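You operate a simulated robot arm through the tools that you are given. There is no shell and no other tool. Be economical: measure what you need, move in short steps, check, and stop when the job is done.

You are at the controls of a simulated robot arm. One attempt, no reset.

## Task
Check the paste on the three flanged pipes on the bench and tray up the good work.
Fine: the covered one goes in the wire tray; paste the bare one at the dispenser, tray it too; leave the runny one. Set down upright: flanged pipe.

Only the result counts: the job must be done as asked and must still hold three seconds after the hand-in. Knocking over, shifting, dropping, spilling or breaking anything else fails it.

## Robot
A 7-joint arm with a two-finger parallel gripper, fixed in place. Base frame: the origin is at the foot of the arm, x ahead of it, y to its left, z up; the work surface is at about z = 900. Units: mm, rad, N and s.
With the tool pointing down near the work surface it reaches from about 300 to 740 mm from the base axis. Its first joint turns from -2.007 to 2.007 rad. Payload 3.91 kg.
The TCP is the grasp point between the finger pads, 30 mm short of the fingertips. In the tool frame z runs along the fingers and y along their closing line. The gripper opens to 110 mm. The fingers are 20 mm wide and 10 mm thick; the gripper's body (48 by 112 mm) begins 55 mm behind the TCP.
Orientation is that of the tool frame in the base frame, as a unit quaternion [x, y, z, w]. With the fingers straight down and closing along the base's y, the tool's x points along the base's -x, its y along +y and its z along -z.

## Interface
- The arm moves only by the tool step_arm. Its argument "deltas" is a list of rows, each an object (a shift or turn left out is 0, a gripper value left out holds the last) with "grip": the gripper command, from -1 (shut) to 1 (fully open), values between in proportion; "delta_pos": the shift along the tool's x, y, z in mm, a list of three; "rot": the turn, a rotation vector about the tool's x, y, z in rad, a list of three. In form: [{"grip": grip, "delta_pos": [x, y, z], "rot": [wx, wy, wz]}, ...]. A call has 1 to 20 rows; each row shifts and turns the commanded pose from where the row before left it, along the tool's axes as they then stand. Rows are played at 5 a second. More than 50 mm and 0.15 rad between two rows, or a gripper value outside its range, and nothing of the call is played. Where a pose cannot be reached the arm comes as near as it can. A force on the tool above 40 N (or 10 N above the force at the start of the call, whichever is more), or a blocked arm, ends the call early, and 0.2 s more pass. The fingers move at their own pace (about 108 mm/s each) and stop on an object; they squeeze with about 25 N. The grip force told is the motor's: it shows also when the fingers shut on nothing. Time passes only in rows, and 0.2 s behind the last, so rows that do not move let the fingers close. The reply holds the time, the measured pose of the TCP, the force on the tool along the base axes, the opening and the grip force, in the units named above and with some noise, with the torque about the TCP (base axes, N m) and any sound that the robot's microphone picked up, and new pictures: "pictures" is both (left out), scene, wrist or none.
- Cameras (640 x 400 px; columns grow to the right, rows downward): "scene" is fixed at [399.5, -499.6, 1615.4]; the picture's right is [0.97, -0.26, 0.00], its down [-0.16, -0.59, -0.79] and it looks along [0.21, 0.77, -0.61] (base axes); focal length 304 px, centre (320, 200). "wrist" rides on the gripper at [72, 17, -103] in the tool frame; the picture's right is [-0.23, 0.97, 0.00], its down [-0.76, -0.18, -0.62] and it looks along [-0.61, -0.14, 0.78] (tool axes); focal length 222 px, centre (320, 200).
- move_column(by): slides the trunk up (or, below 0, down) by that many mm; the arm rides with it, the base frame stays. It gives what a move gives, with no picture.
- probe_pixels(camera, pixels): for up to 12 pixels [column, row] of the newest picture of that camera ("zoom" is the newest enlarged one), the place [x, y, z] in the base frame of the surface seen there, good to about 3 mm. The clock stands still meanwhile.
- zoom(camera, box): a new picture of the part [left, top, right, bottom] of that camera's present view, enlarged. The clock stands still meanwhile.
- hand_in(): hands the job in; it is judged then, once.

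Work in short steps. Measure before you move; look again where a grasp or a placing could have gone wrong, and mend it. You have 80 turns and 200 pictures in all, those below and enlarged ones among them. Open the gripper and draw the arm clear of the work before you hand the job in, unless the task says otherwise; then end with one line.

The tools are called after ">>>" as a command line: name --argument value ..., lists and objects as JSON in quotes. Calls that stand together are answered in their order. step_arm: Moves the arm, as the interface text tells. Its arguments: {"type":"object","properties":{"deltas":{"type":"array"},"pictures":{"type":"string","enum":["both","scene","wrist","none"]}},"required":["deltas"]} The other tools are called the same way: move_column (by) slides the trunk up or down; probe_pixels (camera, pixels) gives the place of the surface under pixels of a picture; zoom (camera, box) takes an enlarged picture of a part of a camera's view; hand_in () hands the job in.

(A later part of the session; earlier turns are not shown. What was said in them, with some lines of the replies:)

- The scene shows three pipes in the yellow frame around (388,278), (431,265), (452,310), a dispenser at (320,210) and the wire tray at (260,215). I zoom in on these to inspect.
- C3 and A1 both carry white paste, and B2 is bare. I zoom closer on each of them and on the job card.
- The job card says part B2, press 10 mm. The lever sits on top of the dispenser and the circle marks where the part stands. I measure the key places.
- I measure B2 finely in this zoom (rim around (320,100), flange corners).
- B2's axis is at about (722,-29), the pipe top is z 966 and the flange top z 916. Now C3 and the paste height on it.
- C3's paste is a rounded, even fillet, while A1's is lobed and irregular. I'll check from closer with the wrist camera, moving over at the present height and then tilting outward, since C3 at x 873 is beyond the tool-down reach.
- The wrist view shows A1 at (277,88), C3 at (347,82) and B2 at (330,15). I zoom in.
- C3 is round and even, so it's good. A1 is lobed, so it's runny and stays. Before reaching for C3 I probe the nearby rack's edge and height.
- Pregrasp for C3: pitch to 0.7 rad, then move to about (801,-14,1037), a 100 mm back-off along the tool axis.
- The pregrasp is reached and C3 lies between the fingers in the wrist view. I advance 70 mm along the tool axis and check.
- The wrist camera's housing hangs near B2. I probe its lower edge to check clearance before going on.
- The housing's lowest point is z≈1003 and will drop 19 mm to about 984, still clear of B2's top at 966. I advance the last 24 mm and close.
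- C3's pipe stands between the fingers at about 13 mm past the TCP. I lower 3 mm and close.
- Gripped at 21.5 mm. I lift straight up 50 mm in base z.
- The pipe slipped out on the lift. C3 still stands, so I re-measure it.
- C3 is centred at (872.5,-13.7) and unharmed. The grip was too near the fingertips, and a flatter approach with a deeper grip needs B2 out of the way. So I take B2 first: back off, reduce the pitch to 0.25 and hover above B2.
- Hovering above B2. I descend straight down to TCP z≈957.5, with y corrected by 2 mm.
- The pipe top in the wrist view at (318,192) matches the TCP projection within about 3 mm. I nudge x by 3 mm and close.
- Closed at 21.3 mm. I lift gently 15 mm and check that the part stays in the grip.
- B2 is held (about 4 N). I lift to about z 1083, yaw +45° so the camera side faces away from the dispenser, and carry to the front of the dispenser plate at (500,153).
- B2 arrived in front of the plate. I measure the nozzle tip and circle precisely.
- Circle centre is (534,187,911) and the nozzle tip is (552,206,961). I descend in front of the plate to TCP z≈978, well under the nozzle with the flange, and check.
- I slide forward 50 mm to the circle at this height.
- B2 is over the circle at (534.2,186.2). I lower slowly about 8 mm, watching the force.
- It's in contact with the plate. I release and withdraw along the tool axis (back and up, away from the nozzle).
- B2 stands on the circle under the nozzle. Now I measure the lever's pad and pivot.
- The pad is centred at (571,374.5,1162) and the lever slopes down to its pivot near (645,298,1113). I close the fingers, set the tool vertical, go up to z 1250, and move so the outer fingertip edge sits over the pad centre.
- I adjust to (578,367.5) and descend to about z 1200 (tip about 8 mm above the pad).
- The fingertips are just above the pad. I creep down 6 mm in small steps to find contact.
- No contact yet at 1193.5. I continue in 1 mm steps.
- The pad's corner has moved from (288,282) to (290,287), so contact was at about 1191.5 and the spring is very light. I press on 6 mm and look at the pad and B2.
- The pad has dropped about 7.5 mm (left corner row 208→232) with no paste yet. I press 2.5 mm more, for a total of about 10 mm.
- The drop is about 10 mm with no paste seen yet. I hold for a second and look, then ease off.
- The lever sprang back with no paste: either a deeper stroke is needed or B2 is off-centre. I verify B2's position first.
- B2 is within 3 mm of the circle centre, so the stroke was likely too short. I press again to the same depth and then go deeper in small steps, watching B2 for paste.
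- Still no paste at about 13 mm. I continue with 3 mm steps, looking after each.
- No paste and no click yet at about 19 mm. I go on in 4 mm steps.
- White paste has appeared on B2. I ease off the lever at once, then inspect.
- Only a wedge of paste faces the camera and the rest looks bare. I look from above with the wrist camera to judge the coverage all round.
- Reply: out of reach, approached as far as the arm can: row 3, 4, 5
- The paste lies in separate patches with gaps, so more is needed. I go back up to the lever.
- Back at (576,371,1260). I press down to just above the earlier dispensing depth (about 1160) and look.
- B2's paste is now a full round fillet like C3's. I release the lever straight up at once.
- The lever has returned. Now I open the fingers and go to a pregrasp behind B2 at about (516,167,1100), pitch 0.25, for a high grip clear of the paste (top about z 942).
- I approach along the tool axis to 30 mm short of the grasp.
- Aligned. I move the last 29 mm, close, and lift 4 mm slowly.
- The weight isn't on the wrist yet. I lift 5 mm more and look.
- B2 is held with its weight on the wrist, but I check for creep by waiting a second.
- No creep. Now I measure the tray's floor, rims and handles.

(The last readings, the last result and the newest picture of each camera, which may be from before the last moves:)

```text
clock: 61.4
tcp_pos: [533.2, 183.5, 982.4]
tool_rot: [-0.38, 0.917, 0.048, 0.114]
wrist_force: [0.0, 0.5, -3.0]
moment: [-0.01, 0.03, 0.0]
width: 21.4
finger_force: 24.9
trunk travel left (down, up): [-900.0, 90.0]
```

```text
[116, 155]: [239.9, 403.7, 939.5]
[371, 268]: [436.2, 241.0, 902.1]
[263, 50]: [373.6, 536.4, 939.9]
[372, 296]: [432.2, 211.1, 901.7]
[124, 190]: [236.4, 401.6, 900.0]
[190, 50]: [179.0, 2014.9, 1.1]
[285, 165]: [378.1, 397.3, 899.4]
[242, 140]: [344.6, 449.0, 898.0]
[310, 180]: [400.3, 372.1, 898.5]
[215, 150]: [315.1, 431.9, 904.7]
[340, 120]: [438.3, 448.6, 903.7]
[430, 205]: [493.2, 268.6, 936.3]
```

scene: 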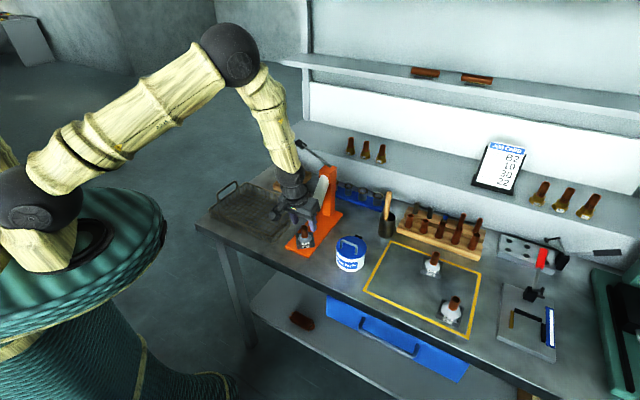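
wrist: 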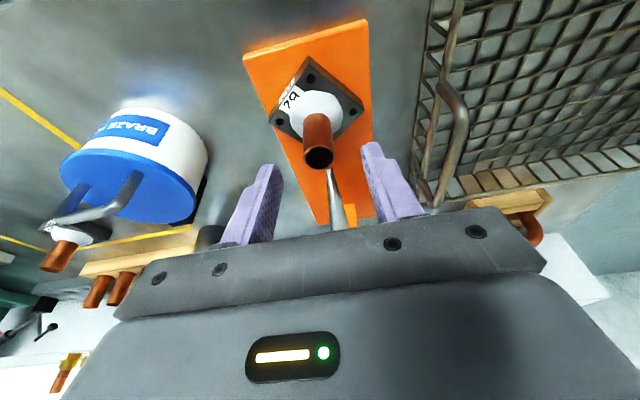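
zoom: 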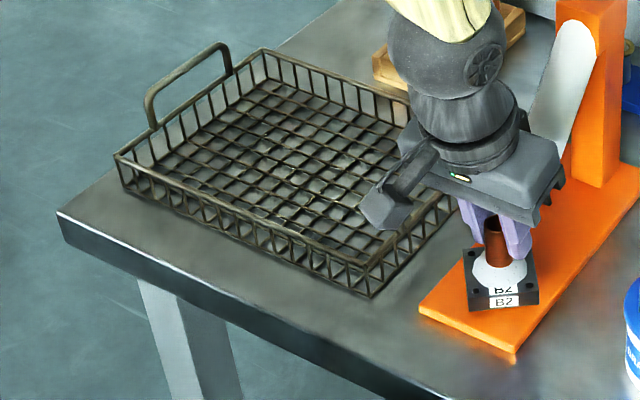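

The tray spans rim corners (240,404), (374,536), about (566,344) and (432,212), with the floor near z 902–904 and rim at z 940. I carry B2 back out from under the nozzle, up, and over to the tray's left half at (368,409).

>>> step_arm --deltas '[{"delta_pos": [16, 0, -4.1]}, {"delta_pos": [16, 0, -4.1]}, {"delta_pos": [16, 0, -4.1]}, {"delta_pos": [-5.3, 0, -20.9]}, {"delta_pos": [-5.3, 0, -20.9]}, {"delta_pos": [-5.3, 0, -20.9]}, {"delta_pos": [-5.3, 0, -20.9]}, {"delta_pos": [-5.3, 0, -20.9]}, {"delta_pos": [-7.5, 23, 1.9]}, {"delta_pos": [-7.5, 23, 1.9]}, {"delta_pos": [-7.5, 23, 1.9]}, {"delta_pos": [-7.5, 23, 1.9]}, {"delta_pos": [-7.5, 23, 1.9]}, {"delta_pos": [-7.5, 23, 1.9]}, {"delta_pos": [-7.5, 23, 1.9]}, {"delta_pos": [-7.5, 23, 1.9]}, {"delta_pos": [-7.5, 23, 1.9]}, {"delta_pos": [-7.5, 23, 1.9]}, {"delta_pos": [-7.5, 23, 1.9]}, {"delta_pos": [-7.5, 23, 1.9]}]'

```text
clock: 65.6
tcp_pos: [367.9, 410.2, 1089.5]
tool_rot: [-0.379, 0.917, 0.046, 0.114]
wrist_force: [0.1, 0.6, -3.7]
moment: [0.0, 0.0, -0.02]
width: 21.7
finger_force: 24.9
trunk travel left (down, up): [-900.0, 90.0]
```

scene: 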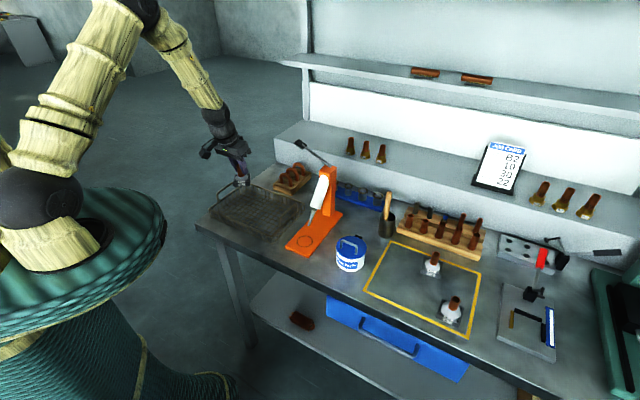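
wrist: 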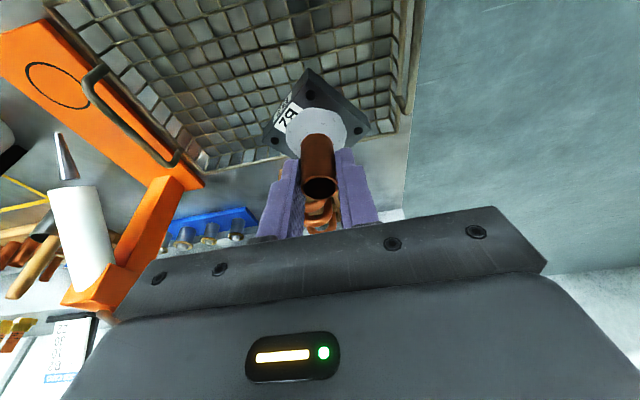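

B2 is still held above the tray's left half. I descend to about z 985.

>>> step_arm --deltas '[{"delta_pos": [5.2, 0, 20.3]}, {"delta_pos": [5.2, 0, 20.3]}, {"delta_pos": [5.2, 0, 20.3]}, {"delta_pos": [5.2, 0, 20.3]}, {"delta_pos": [5, 0, 19.5]}, {}]' --pictures "none"

>>> zoom --camera "scene" --box '[190, 130, 310, 270]'

```text
clock: 67.0
tcp_pos: [369.1, 408.0, 985.6]
tool_rot: [-0.379, 0.917, 0.047, 0.114]
wrist_force: [-1.1, -0.5, -4.0]
moment: [0.04, -0.02, 0.01]
width: 21.5
finger_force: 24.1
trunk travel left (down, up): [-900.0, 90.0]
```

```text
2.86 times, centred on (250, 200) of scene
```

zoom: 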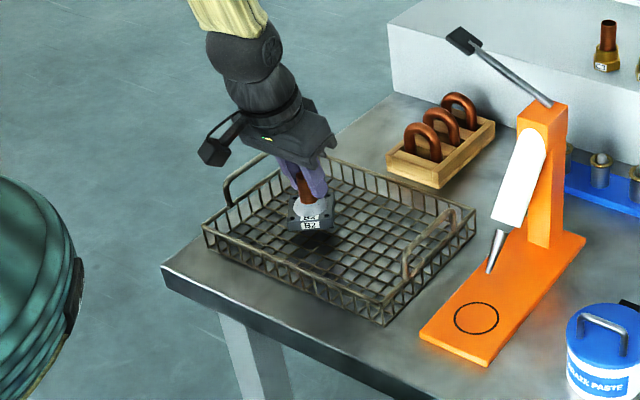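

I lower slowly until the floor of the tray takes the weight.

>>> step_arm --deltas '[{"delta_pos": [0.75, 0, 2.9]}, {"delta_pos": [0.75, 0, 2.9]}, {"delta_pos": [0.75, 0, 2.9]}, {"delta_pos": [0.75, 0, 2.9]}, {}]' --pictures "none"

>>> step_arm --deltas '[{"delta_pos": [0.4, 0, 1.5]}, {"delta_pos": [0.4, 0, 1.5]}, {}]' --pictures "none"

```text
clock: 68.2
tcp_pos: [369.8, 408.3, 973.8]
tool_rot: [-0.38, 0.917, 0.047, 0.114]
wrist_force: [-0.3, 0.1, -3.7]
moment: [-0.03, 0.0, 0.0]
width: 21.4
finger_force: 25.4
trunk travel left (down, up): [-900.0, 90.0]
```

```text
clock: 69.0
tcp_pos: [368.0, 407.4, 971.7]
tool_rot: [-0.38, 0.917, 0.047, 0.114]
wrist_force: [0.0, 0.0, -3.4]
moment: [-0.02, -0.02, -0.03]
width: 21.6
finger_force: 25.1
trunk travel left (down, up): [-900.0, 90.0]
```

>>> step_arm --deltas '[{"delta_pos": [0.4, 0, 1.5]}, {"delta_pos": [0.4, 0, 1.5]}, {}]' --pictures "none"

>>> zoom --camera "scene" --box '[220, 175, 290, 240]'

```text
clock: 69.8
tcp_pos: [370.0, 408.4, 968.7]
tool_rot: [-0.38, 0.916, 0.049, 0.116]
wrist_force: [-0.2, -1.4, 21.9]
moment: [-0.48, -0.66, 0.06]
width: 22.1
finger_force: 25.3
trunk travel left (down, up): [-900.0, 90.0]
```

```text
6.15 times, centred on (255, 208) of scene
```

zoom: 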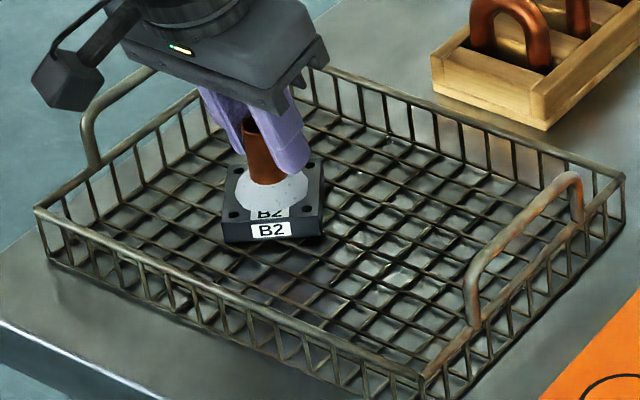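

It's down firmly (22 N). I ease up 1 mm, open moderately, and withdraw along the tool axis.

>>> step_arm --deltas '[{"delta_pos": [-0.3, 0, -1.2]}, {"grip": -0.15}, {}, {"delta_pos": [0, 0, -15]}, {"delta_pos": [0, 0, -35]}, {"delta_pos": [0, 0, -45]}, {"delta_pos": [0, 0, -45]}, {}]' --pictures "wrist"

>>> zoom --camera "scene" --box '[220, 175, 290, 240]'

```text
clock: 71.6
tcp_pos: [345.6, 382.3, 1104.8]
tool_rot: [-0.38, 0.917, 0.047, 0.114]
wrist_force: [-0.1, 0.5, -0.6]
moment: [-0.02, 0.01, 0.04]
width: 46.7
finger_force: 0.0
trunk travel left (down, up): [-900.0, 90.0]
```

wrist: 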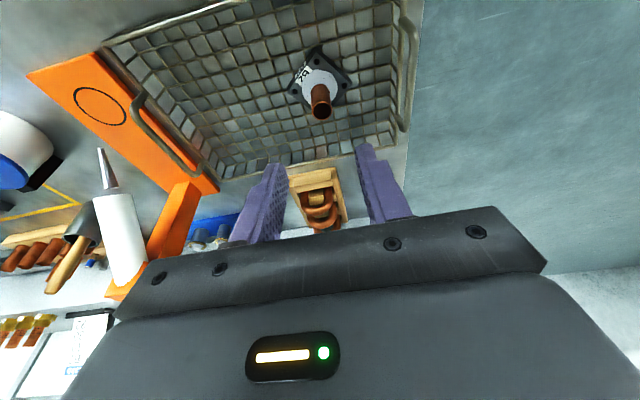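

```text
6.15 times, centred on (255, 208) of scene
```

zoom: 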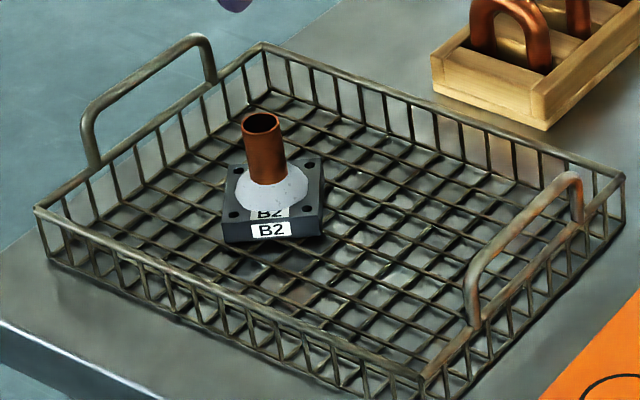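

B2 stands upright in the tray. Now back to C3 with a deeper, flatter grip: I go up, yaw back to 0, and travel to (640,-14,1250).

>>> step_arm --deltas '[{"delta_pos": [-9, 0, -35.5]}, {"delta_pos": [-9, 0, -35.5]}, {"delta_pos": [-9, 0, -35.5]}, {"delta_pos": [-9, 0, -35.5]}, {"rot": [0.0324, 0, 0.1268]}, {"rot": [0.0324, 0, 0.1268]}, {"rot": [0.0324, 0, 0.1268]}, {"rot": [0.0324, 0, 0.1268]}, {"rot": [0.0324, 0, 0.1268]}, {"rot": [0.0324, 0, 0.1268]}, {"delta_pos": [-28.6, -39.6, 7.3]}, {"delta_pos": [-28.6, -39.6, 7.3]}, {"delta_pos": [-28.6, -39.6, 7.3]}, {"delta_pos": [-28.6, -39.6, 7.3]}, {"delta_pos": [-28.6, -39.6, 7.3]}, {"delta_pos": [-28.6, -39.6, 7.3]}, {"delta_pos": [-28.6, -39.6, 7.3]}, {"delta_pos": [-28.6, -39.6, 7.3]}, {"delta_pos": [-28.6, -39.6, 7.3]}, {"delta_pos": [-28.6, -39.6, 7.3]}]' --pictures "none"

>>> step_arm --deltas '[{"grip": 0.1, "rot": [0, -0.13, 0]}, {"rot": [0, -0.13, 0]}, {"rot": [0, -0.13, 0]}, {"rot": [0, -0.13, 0]}, {"rot": [0, -0.13, 0]}, {}]' --pictures "none"

```text
clock: 75.8
tcp_pos: [645.9, -12.9, 1246.7]
tool_rot: [0.0, 0.992, 0.0, 0.123]
wrist_force: [0.1, -0.4, 0.1]
moment: [0.03, 0.0, -0.01]
width: 46.7
finger_force: 0.1
trunk travel left (down, up): [-900.0, 90.0]
```

```text
clock: 77.2
tcp_pos: [641.2, -11.0, 1250.5]
tool_rot: [-0.001, 0.9, -0.001, 0.435]
wrist_force: [0.8, 0.8, 0.4]
moment: [0.04, 0.01, 0.0]
width: 60.4
finger_force: 0.1
trunk travel left (down, up): [-900.0, 90.0]
```

Pose reached, pitch 0.90. I move to the C3 pregrasp, 100 mm back along the tool axis.

>>> step_arm --deltas '[{"delta_pos": [15, -0.45, 43.6]}, {"delta_pos": [15, -0.45, 43.6]}, {"delta_pos": [15, -0.45, 43.6]}, {"delta_pos": [15, -0.45, 43.6]}, {"delta_pos": [15, -0.45, 43.6]}, {"delta_pos": [15, -0.45, 43.6]}, {}, {}]'

```text
clock: 79.0
tcp_pos: [787.8, -13.3, 1015.1]
tool_rot: [0.0, 0.901, 0.0, 0.434]
wrist_force: [0.8, 0.3, 0.5]
moment: [0.01, 0.07, -0.01]
width: 60.6
finger_force: 0.0
trunk travel left (down, up): [-900.0, 90.0]
```

scene: 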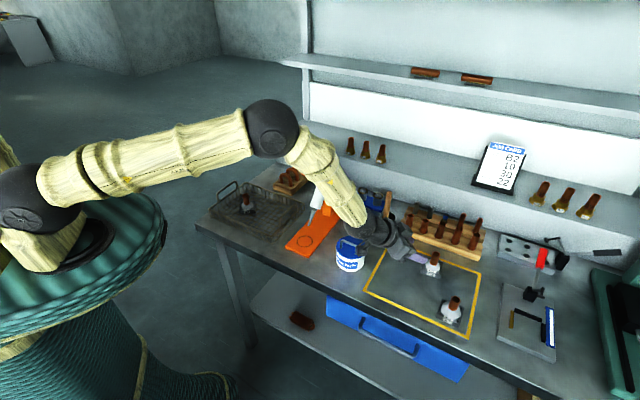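
wrist: 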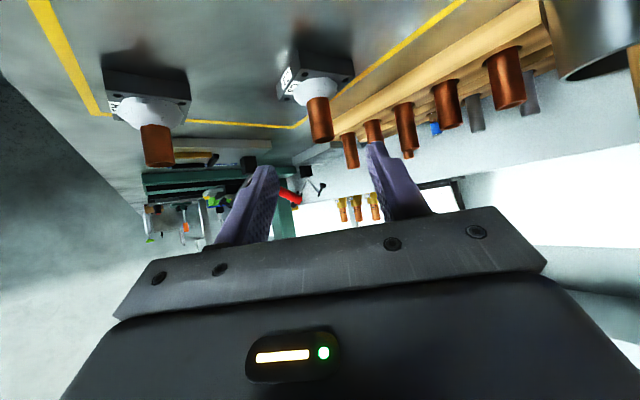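

C3 lies between the open fingers. I advance 100 mm to the grasp point and check.

>>> step_arm --deltas '[{"delta_pos": [-0.8, 0, 28]}, {"delta_pos": [-0.8, 0, 28]}, {"delta_pos": [-0.8, 0, 22]}, {"delta_pos": [-0.8, 0, 18]}, {}, {}]' --pictures "none"

>>> zoom --camera "scene" --box '[395, 215, 465, 285]'

```text
clock: 80.4
tcp_pos: [866.4, -15.6, 958.8]
tool_rot: [-0.001, 0.901, 0.0, 0.434]
wrist_force: [-0.9, 0.0, 0.5]
moment: [0.0, 0.03, 0.01]
width: 60.6
finger_force: 0.0
trunk travel left (down, up): [-900.0, 90.0]
```

```text
5.71 times, centred on (430, 250) of scene
```

zoom: 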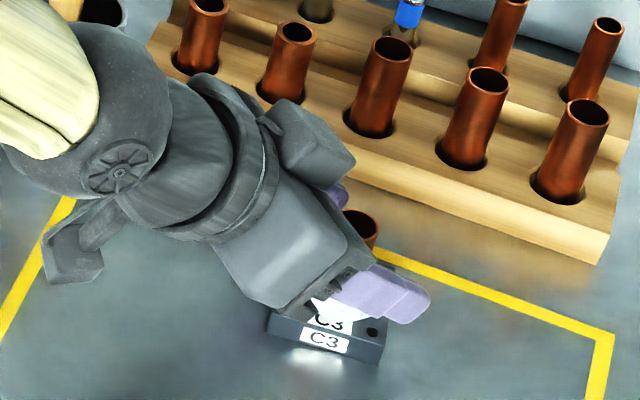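

C3 is between the pads. I make a small correction (4 mm forward), close, then lift slowly.

>>> step_arm --deltas '[{"delta_pos": [1.6, 1.5, 4]}, {}, {"grip": -1}, {}, {}, {}, {}]' --pictures "none"

>>> step_arm --deltas '[{"delta_pos": [-1.6, 0, -1.24]}, {"delta_pos": [-1.6, 0, -1.24]}, {"delta_pos": [-1.6, 0, -1.24]}, {"delta_pos": [-1.6, 0, -1.24]}, {"delta_pos": [-1.6, 0, -1.24]}, {}]' --pictures "wrist"

>>> zoom --camera "scene" --box '[395, 215, 465, 285]'

```text
clock: 82.0
tcp_pos: [867.2, -14.2, 957.5]
tool_rot: [-0.001, 0.901, 0.0, 0.434]
wrist_force: [0.4, 2.3, 2.5]
moment: [0.1, 0.15, -0.08]
width: 21.6
finger_force: 25.0
trunk travel left (down, up): [-900.0, 90.0]
```

```text
clock: 83.4
tcp_pos: [868.5, -14.4, 965.5]
tool_rot: [0.0, 0.901, -0.001, 0.434]
wrist_force: [0.0, 0.9, -3.3]
moment: [0.02, 0.02, 0.01]
width: 21.6
finger_force: 25.0
trunk travel left (down, up): [-900.0, 90.0]
```

wrist: 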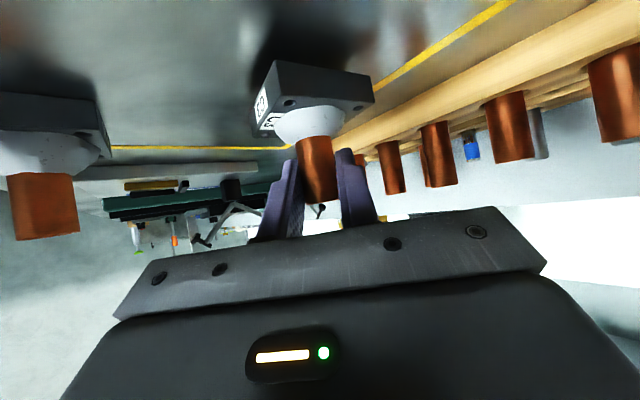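

```text
5.71 times, centred on (430, 250) of scene
```

zoom: 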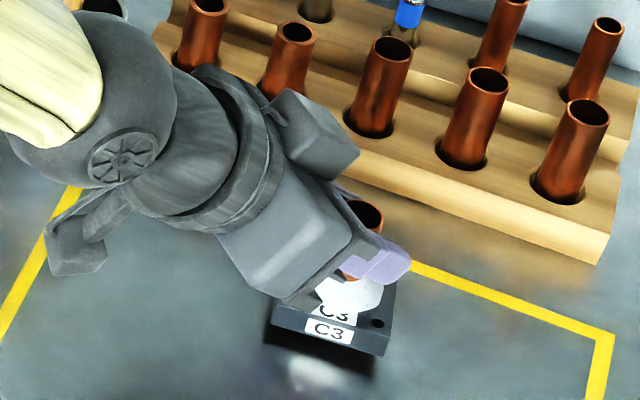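

C3 is held (3.3 N). I lift 125 mm gently and draw back toward x≈640.

>>> step_arm --deltas '[{"delta_pos": [-7, 0, -5.5]}, {"delta_pos": [-11, 0, -8.7]}, {"delta_pos": [-13, 0, -10.3]}, {"delta_pos": [-13, 0, -10.3]}, {"delta_pos": [-13, 0, -10.3]}, {"delta_pos": [-13, 0, -10.3]}, {"delta_pos": [-13, 0, -10.3]}, {"delta_pos": [-13, 0, -10.3]}, {"delta_pos": [8, 0, -10]}, {"delta_pos": [14.2, 0, -17.9]}, {"delta_pos": [14.2, 0, -17.9]}, {"delta_pos": [14.2, 0, -17.9]}, {"delta_pos": [14.2, 0, -17.9]}, {"delta_pos": [14.2, 0, -17.9]}, {"delta_pos": [14.2, 0, -17.9]}, {"delta_pos": [14.2, 0, -17.9]}, {"delta_pos": [14.2, 0, -17.9]}, {"delta_pos": [14.2, 0, -17.9]}, {}]' --pictures "wrist"

```text
clock: 87.4
tcp_pos: [648.5, -18.1, 1086.8]
tool_rot: [-0.001, 0.901, 0.0, 0.434]
wrist_force: [-0.3, -0.4, -3.5]
moment: [0.03, 0.04, 0.0]
width: 21.5
finger_force: 25.5
trunk travel left (down, up): [-900.0, 90.0]
```

wrist: 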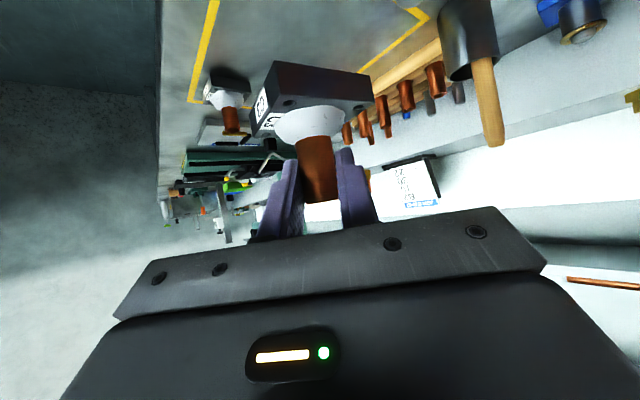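

C3 is secure. I yaw +45°, carry around the dispenser's front to (430,150), then over the tray to (435,342).

>>> step_arm --deltas '[{"rot": [-0.1024, 0, -0.0816]}, {"rot": [-0.1024, 0, -0.0816]}, {"rot": [-0.1024, 0, -0.0816]}, {"rot": [-0.1024, 0, -0.0816]}, {"rot": [-0.1024, 0, -0.0816]}, {"rot": [-0.1024, 0, -0.0816]}, {"delta_pos": [2, 24.8, -2.5]}, {"delta_pos": [2, 24.8, -2.5]}, {"delta_pos": [2, 24.8, -2.5]}, {"delta_pos": [2, 24.8, -2.5]}, {"delta_pos": [2, 24.8, -2.5]}, {"delta_pos": [2, 24.8, -2.5]}, {"delta_pos": [2, 24.8, -2.5]}, {"delta_pos": [2, 24.8, -2.5]}, {"delta_pos": [2, 24.8, -2.5]}, {"delta_pos": [2, 24.8, -2.5]}, {"delta_pos": [2, 24.8, -2.5]}, {}]' --pictures "scene"

```text
clock: 91.2
tcp_pos: [434.9, 155.7, 1085.8]
tool_rot: [-0.346, 0.832, 0.166, 0.4]
wrist_force: [0.1, -0.5, -3.6]
moment: [-0.04, 0.02, 0.0]
width: 21.4
finger_force: 25.1
out of reach, approached as far as the arm can: row 17
trunk travel left (down, up): [-900.0, 90.0]
```

scene: 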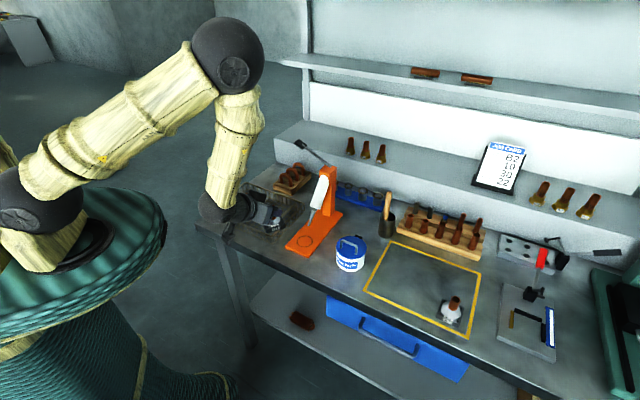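

Near the inner reach limit, but the target lies farther out. I carry over to (442,349).

>>> step_arm --deltas '[{"delta_pos": [-11, 16.5, 13.9]}, {"delta_pos": [-11, 16.5, 13.9]}, {"delta_pos": [-11, 16.5, 13.9]}, {"delta_pos": [-11, 16.5, 13.9]}, {"delta_pos": [-11, 16.5, 13.9]}, {"delta_pos": [-11, 16.5, 13.9]}, {"delta_pos": [-11, 16.5, 13.9]}, {"delta_pos": [-11, 16.5, 13.9]}, {}]' --pictures "none"

>>> zoom --camera "scene" --box '[190, 130, 330, 270]'

```text
clock: 93.2
tcp_pos: [445.5, 343.6, 1085.4]
tool_rot: [-0.342, 0.834, 0.164, 0.401]
wrist_force: [0.7, -0.2, -4.3]
moment: [0.02, 0.02, 0.01]
width: 21.3
finger_force: 25.0
trunk travel left (down, up): [-900.0, 90.0]
```

```text
2.86 times, centred on (260, 200) of scene
```

zoom: 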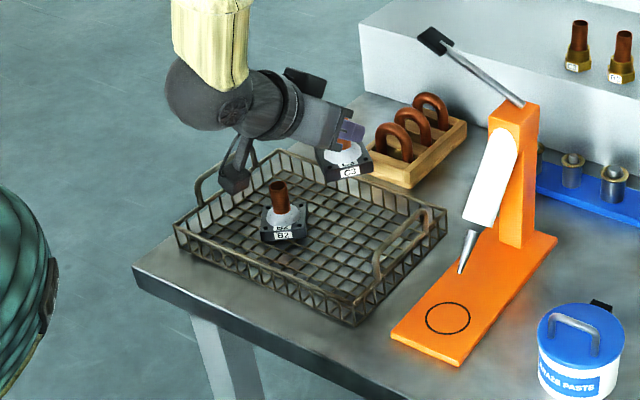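

C3 is over the tray's right half, well clear of B2 (99 mm) and of the handle. I descend to about z 970, then creep.

>>> step_arm --deltas '[{"delta_pos": [15, 0, 11.9]}, {"delta_pos": [15, 0, 11.9]}, {"delta_pos": [15, 0, 11.9]}, {"delta_pos": [15, 0, 11.9]}, {"delta_pos": [15, 0, 11.9]}, {"delta_pos": [14, 0, 11.2]}, {}]' --pictures "none"

>>> step_arm --deltas '[{"delta_pos": [1.17, 0, 0.93]}, {"delta_pos": [1.17, 0, 0.93]}, {}]' --pictures "none"

>>> zoom --camera "scene" --box '[220, 170, 310, 250]'

```text
clock: 94.8
tcp_pos: [441.4, 345.8, 969.7]
tool_rot: [-0.345, 0.832, 0.165, 0.401]
wrist_force: [-0.3, 0.2, -4.9]
moment: [-0.02, 0.07, 0.02]
width: 21.3
finger_force: 24.9
trunk travel left (down, up): [-900.0, 90.0]
```

```text
clock: 95.6
tcp_pos: [442.4, 346.9, 967.6]
tool_rot: [-0.345, 0.832, 0.165, 0.401]
wrist_force: [0.8, -0.2, -3.7]
moment: [-0.01, 0.0, -0.03]
width: 21.6
finger_force: 24.9
trunk travel left (down, up): [-900.0, 90.0]
```

```text
5.00 times, centred on (265, 210) of scene
```

zoom: 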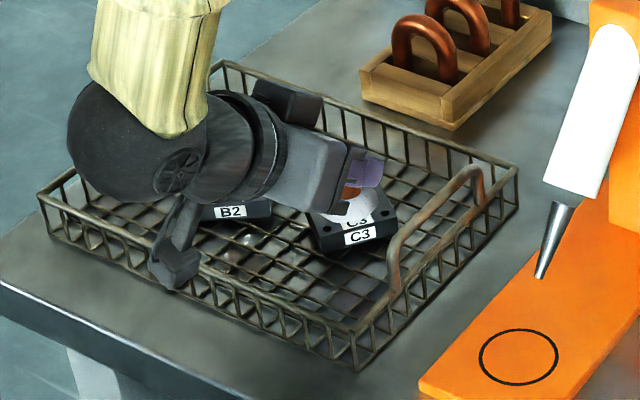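

Not in contact yet; I continue creeping.

>>> step_arm --deltas '[{"delta_pos": [1.17, 0, 0.93]}, {"delta_pos": [1.17, 0, 0.93]}, {}]' --pictures "none"

>>> step_arm --deltas '[{"delta_pos": [0.8, 0, 0.62]}, {}]' --pictures "none"

>>> step_arm --deltas '[{"delta_pos": [0.8, 0, 0.62]}, {}]' --pictures "none"

```text
clock: 96.4
tcp_pos: [441.6, 347.1, 965.8]
tool_rot: [-0.345, 0.832, 0.165, 0.401]
wrist_force: [0.2, 0.1, -4.9]
moment: [-0.05, 0.01, 0.01]
width: 21.4
finger_force: 25.3
trunk travel left (down, up): [-900.0, 90.0]
```

```text
clock: 97.0
tcp_pos: [442.1, 346.5, 965.7]
tool_rot: [-0.346, 0.832, 0.165, 0.401]
wrist_force: [-0.2, -0.4, -4.5]
moment: [-0.03, 0.0, 0.0]
width: 21.4
finger_force: 25.0
trunk travel left (down, up): [-900.0, 90.0]
```

```text
clock: 97.6
tcp_pos: [442.8, 347.6, 964.6]
tool_rot: [-0.346, 0.832, 0.165, 0.401]
wrist_force: [0.3, 0.0, -3.8]
moment: [-0.04, 0.02, 0.0]
width: 21.4
finger_force: 25.1
trunk travel left (down, up): [-900.0, 90.0]
```

>>> step_arm --deltas '[{"delta_pos": [1.17, 0, 0.93]}, {}]' --pictures "none"

>>> step_arm --deltas '[{"delta_pos": [0.8, 0, 0.62]}, {}]' --pictures "none"

>>> step_arm --deltas '[{"delta_pos": [0.8, 0, 0.62]}, {}]' --pictures "none"

```text
clock: 98.2
tcp_pos: [442.9, 347.1, 963.3]
tool_rot: [-0.346, 0.833, 0.165, 0.4]
wrist_force: [0.1, 0.1, -4.8]
moment: [-0.01, 0.06, -0.01]
width: 21.6
finger_force: 25.5
trunk travel left (down, up): [-900.0, 90.0]
```

```text
clock: 98.8
tcp_pos: [443.1, 347.2, 961.9]
tool_rot: [-0.345, 0.832, 0.165, 0.402]
wrist_force: [0.4, -0.7, 2.2]
moment: [0.14, 0.19, 0.03]
width: 21.4
finger_force: 24.3
trunk travel left (down, up): [-900.0, 90.0]
```

```text
clock: 99.4
tcp_pos: [443.3, 347.0, 962.4]
tool_rot: [-0.344, 0.832, 0.165, 0.403]
wrist_force: [1.3, -1.0, 12.7]
moment: [-0.14, 0.29, -0.01]
width: 21.2
finger_force: 25.2
trunk travel left (down, up): [-900.0, 90.0]
```

The floor is carrying it (+12.7 N). I ease up slightly, open, and withdraw along the tool axis, then rise well clear.

>>> step_arm --deltas '[{"delta_pos": [-0.8, 0, -0.62]}, {"grip": -0.1}, {}, {}, {"delta_pos": [0, 0, -15]}, {"delta_pos": [0, 0, -20]}, {"delta_pos": [-10, 0, -25]}, {"delta_pos": [-20, 0, -20]}, {"delta_pos": [-30, 0, -25]}, {"delta_pos": [-30, 0, -25]}, {"delta_pos": [-30, 0, -25]}, {}]' --pictures "scene"

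>>> zoom --camera "scene" --box '[220, 170, 310, 250]'

```text
clock: 102.0
tcp_pos: [410.2, 313.2, 1148.2]
tool_rot: [-0.346, 0.833, 0.166, 0.4]
wrist_force: [-0.2, -0.2, -0.2]
moment: [-0.01, -0.01, 0.02]
width: 49.5
finger_force: 0.3
trunk travel left (down, up): [-900.0, 90.0]
```

scene: 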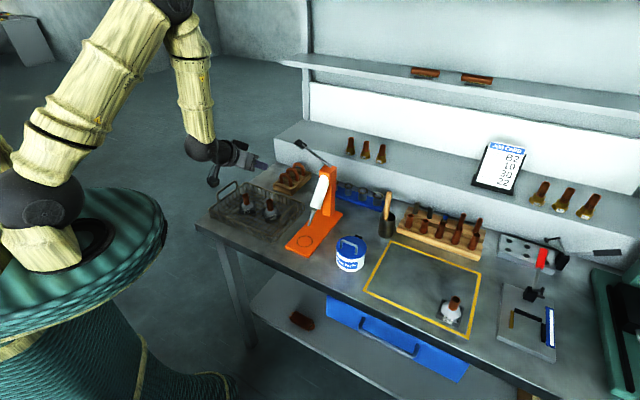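

```text
5.00 times, centred on (265, 210) of scene
```

zoom: 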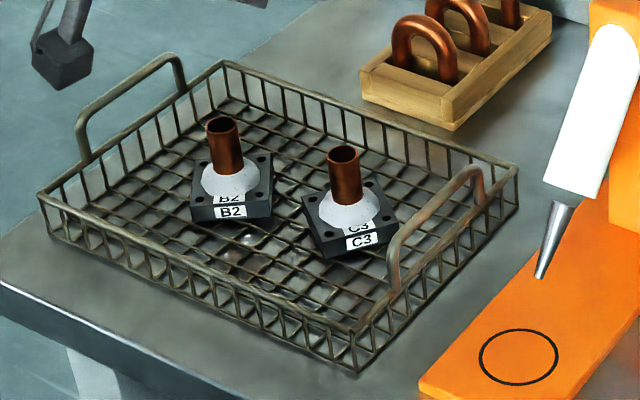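

B2 and C3 both stand upright in the tray with full paste, A1 is untouched, and the arm is clear with the gripper open. I hand in.

>>> hand_in

```text
The job is handed in.
```

The job is handed in: C3 (already covered) and B2 (bare, now pasted at the dispenser) stand upright in the wire tray, and A1 (runny) stays on the bench. C3 slipped out of the gripper on the first lift and turned a few degrees on the bench, but it stayed upright. B2 took two full lever presses to cover, each about 35 mm deep; I took the job card's "PRESS mm 10" as the stroke at first, but 10 mm gave no paste.
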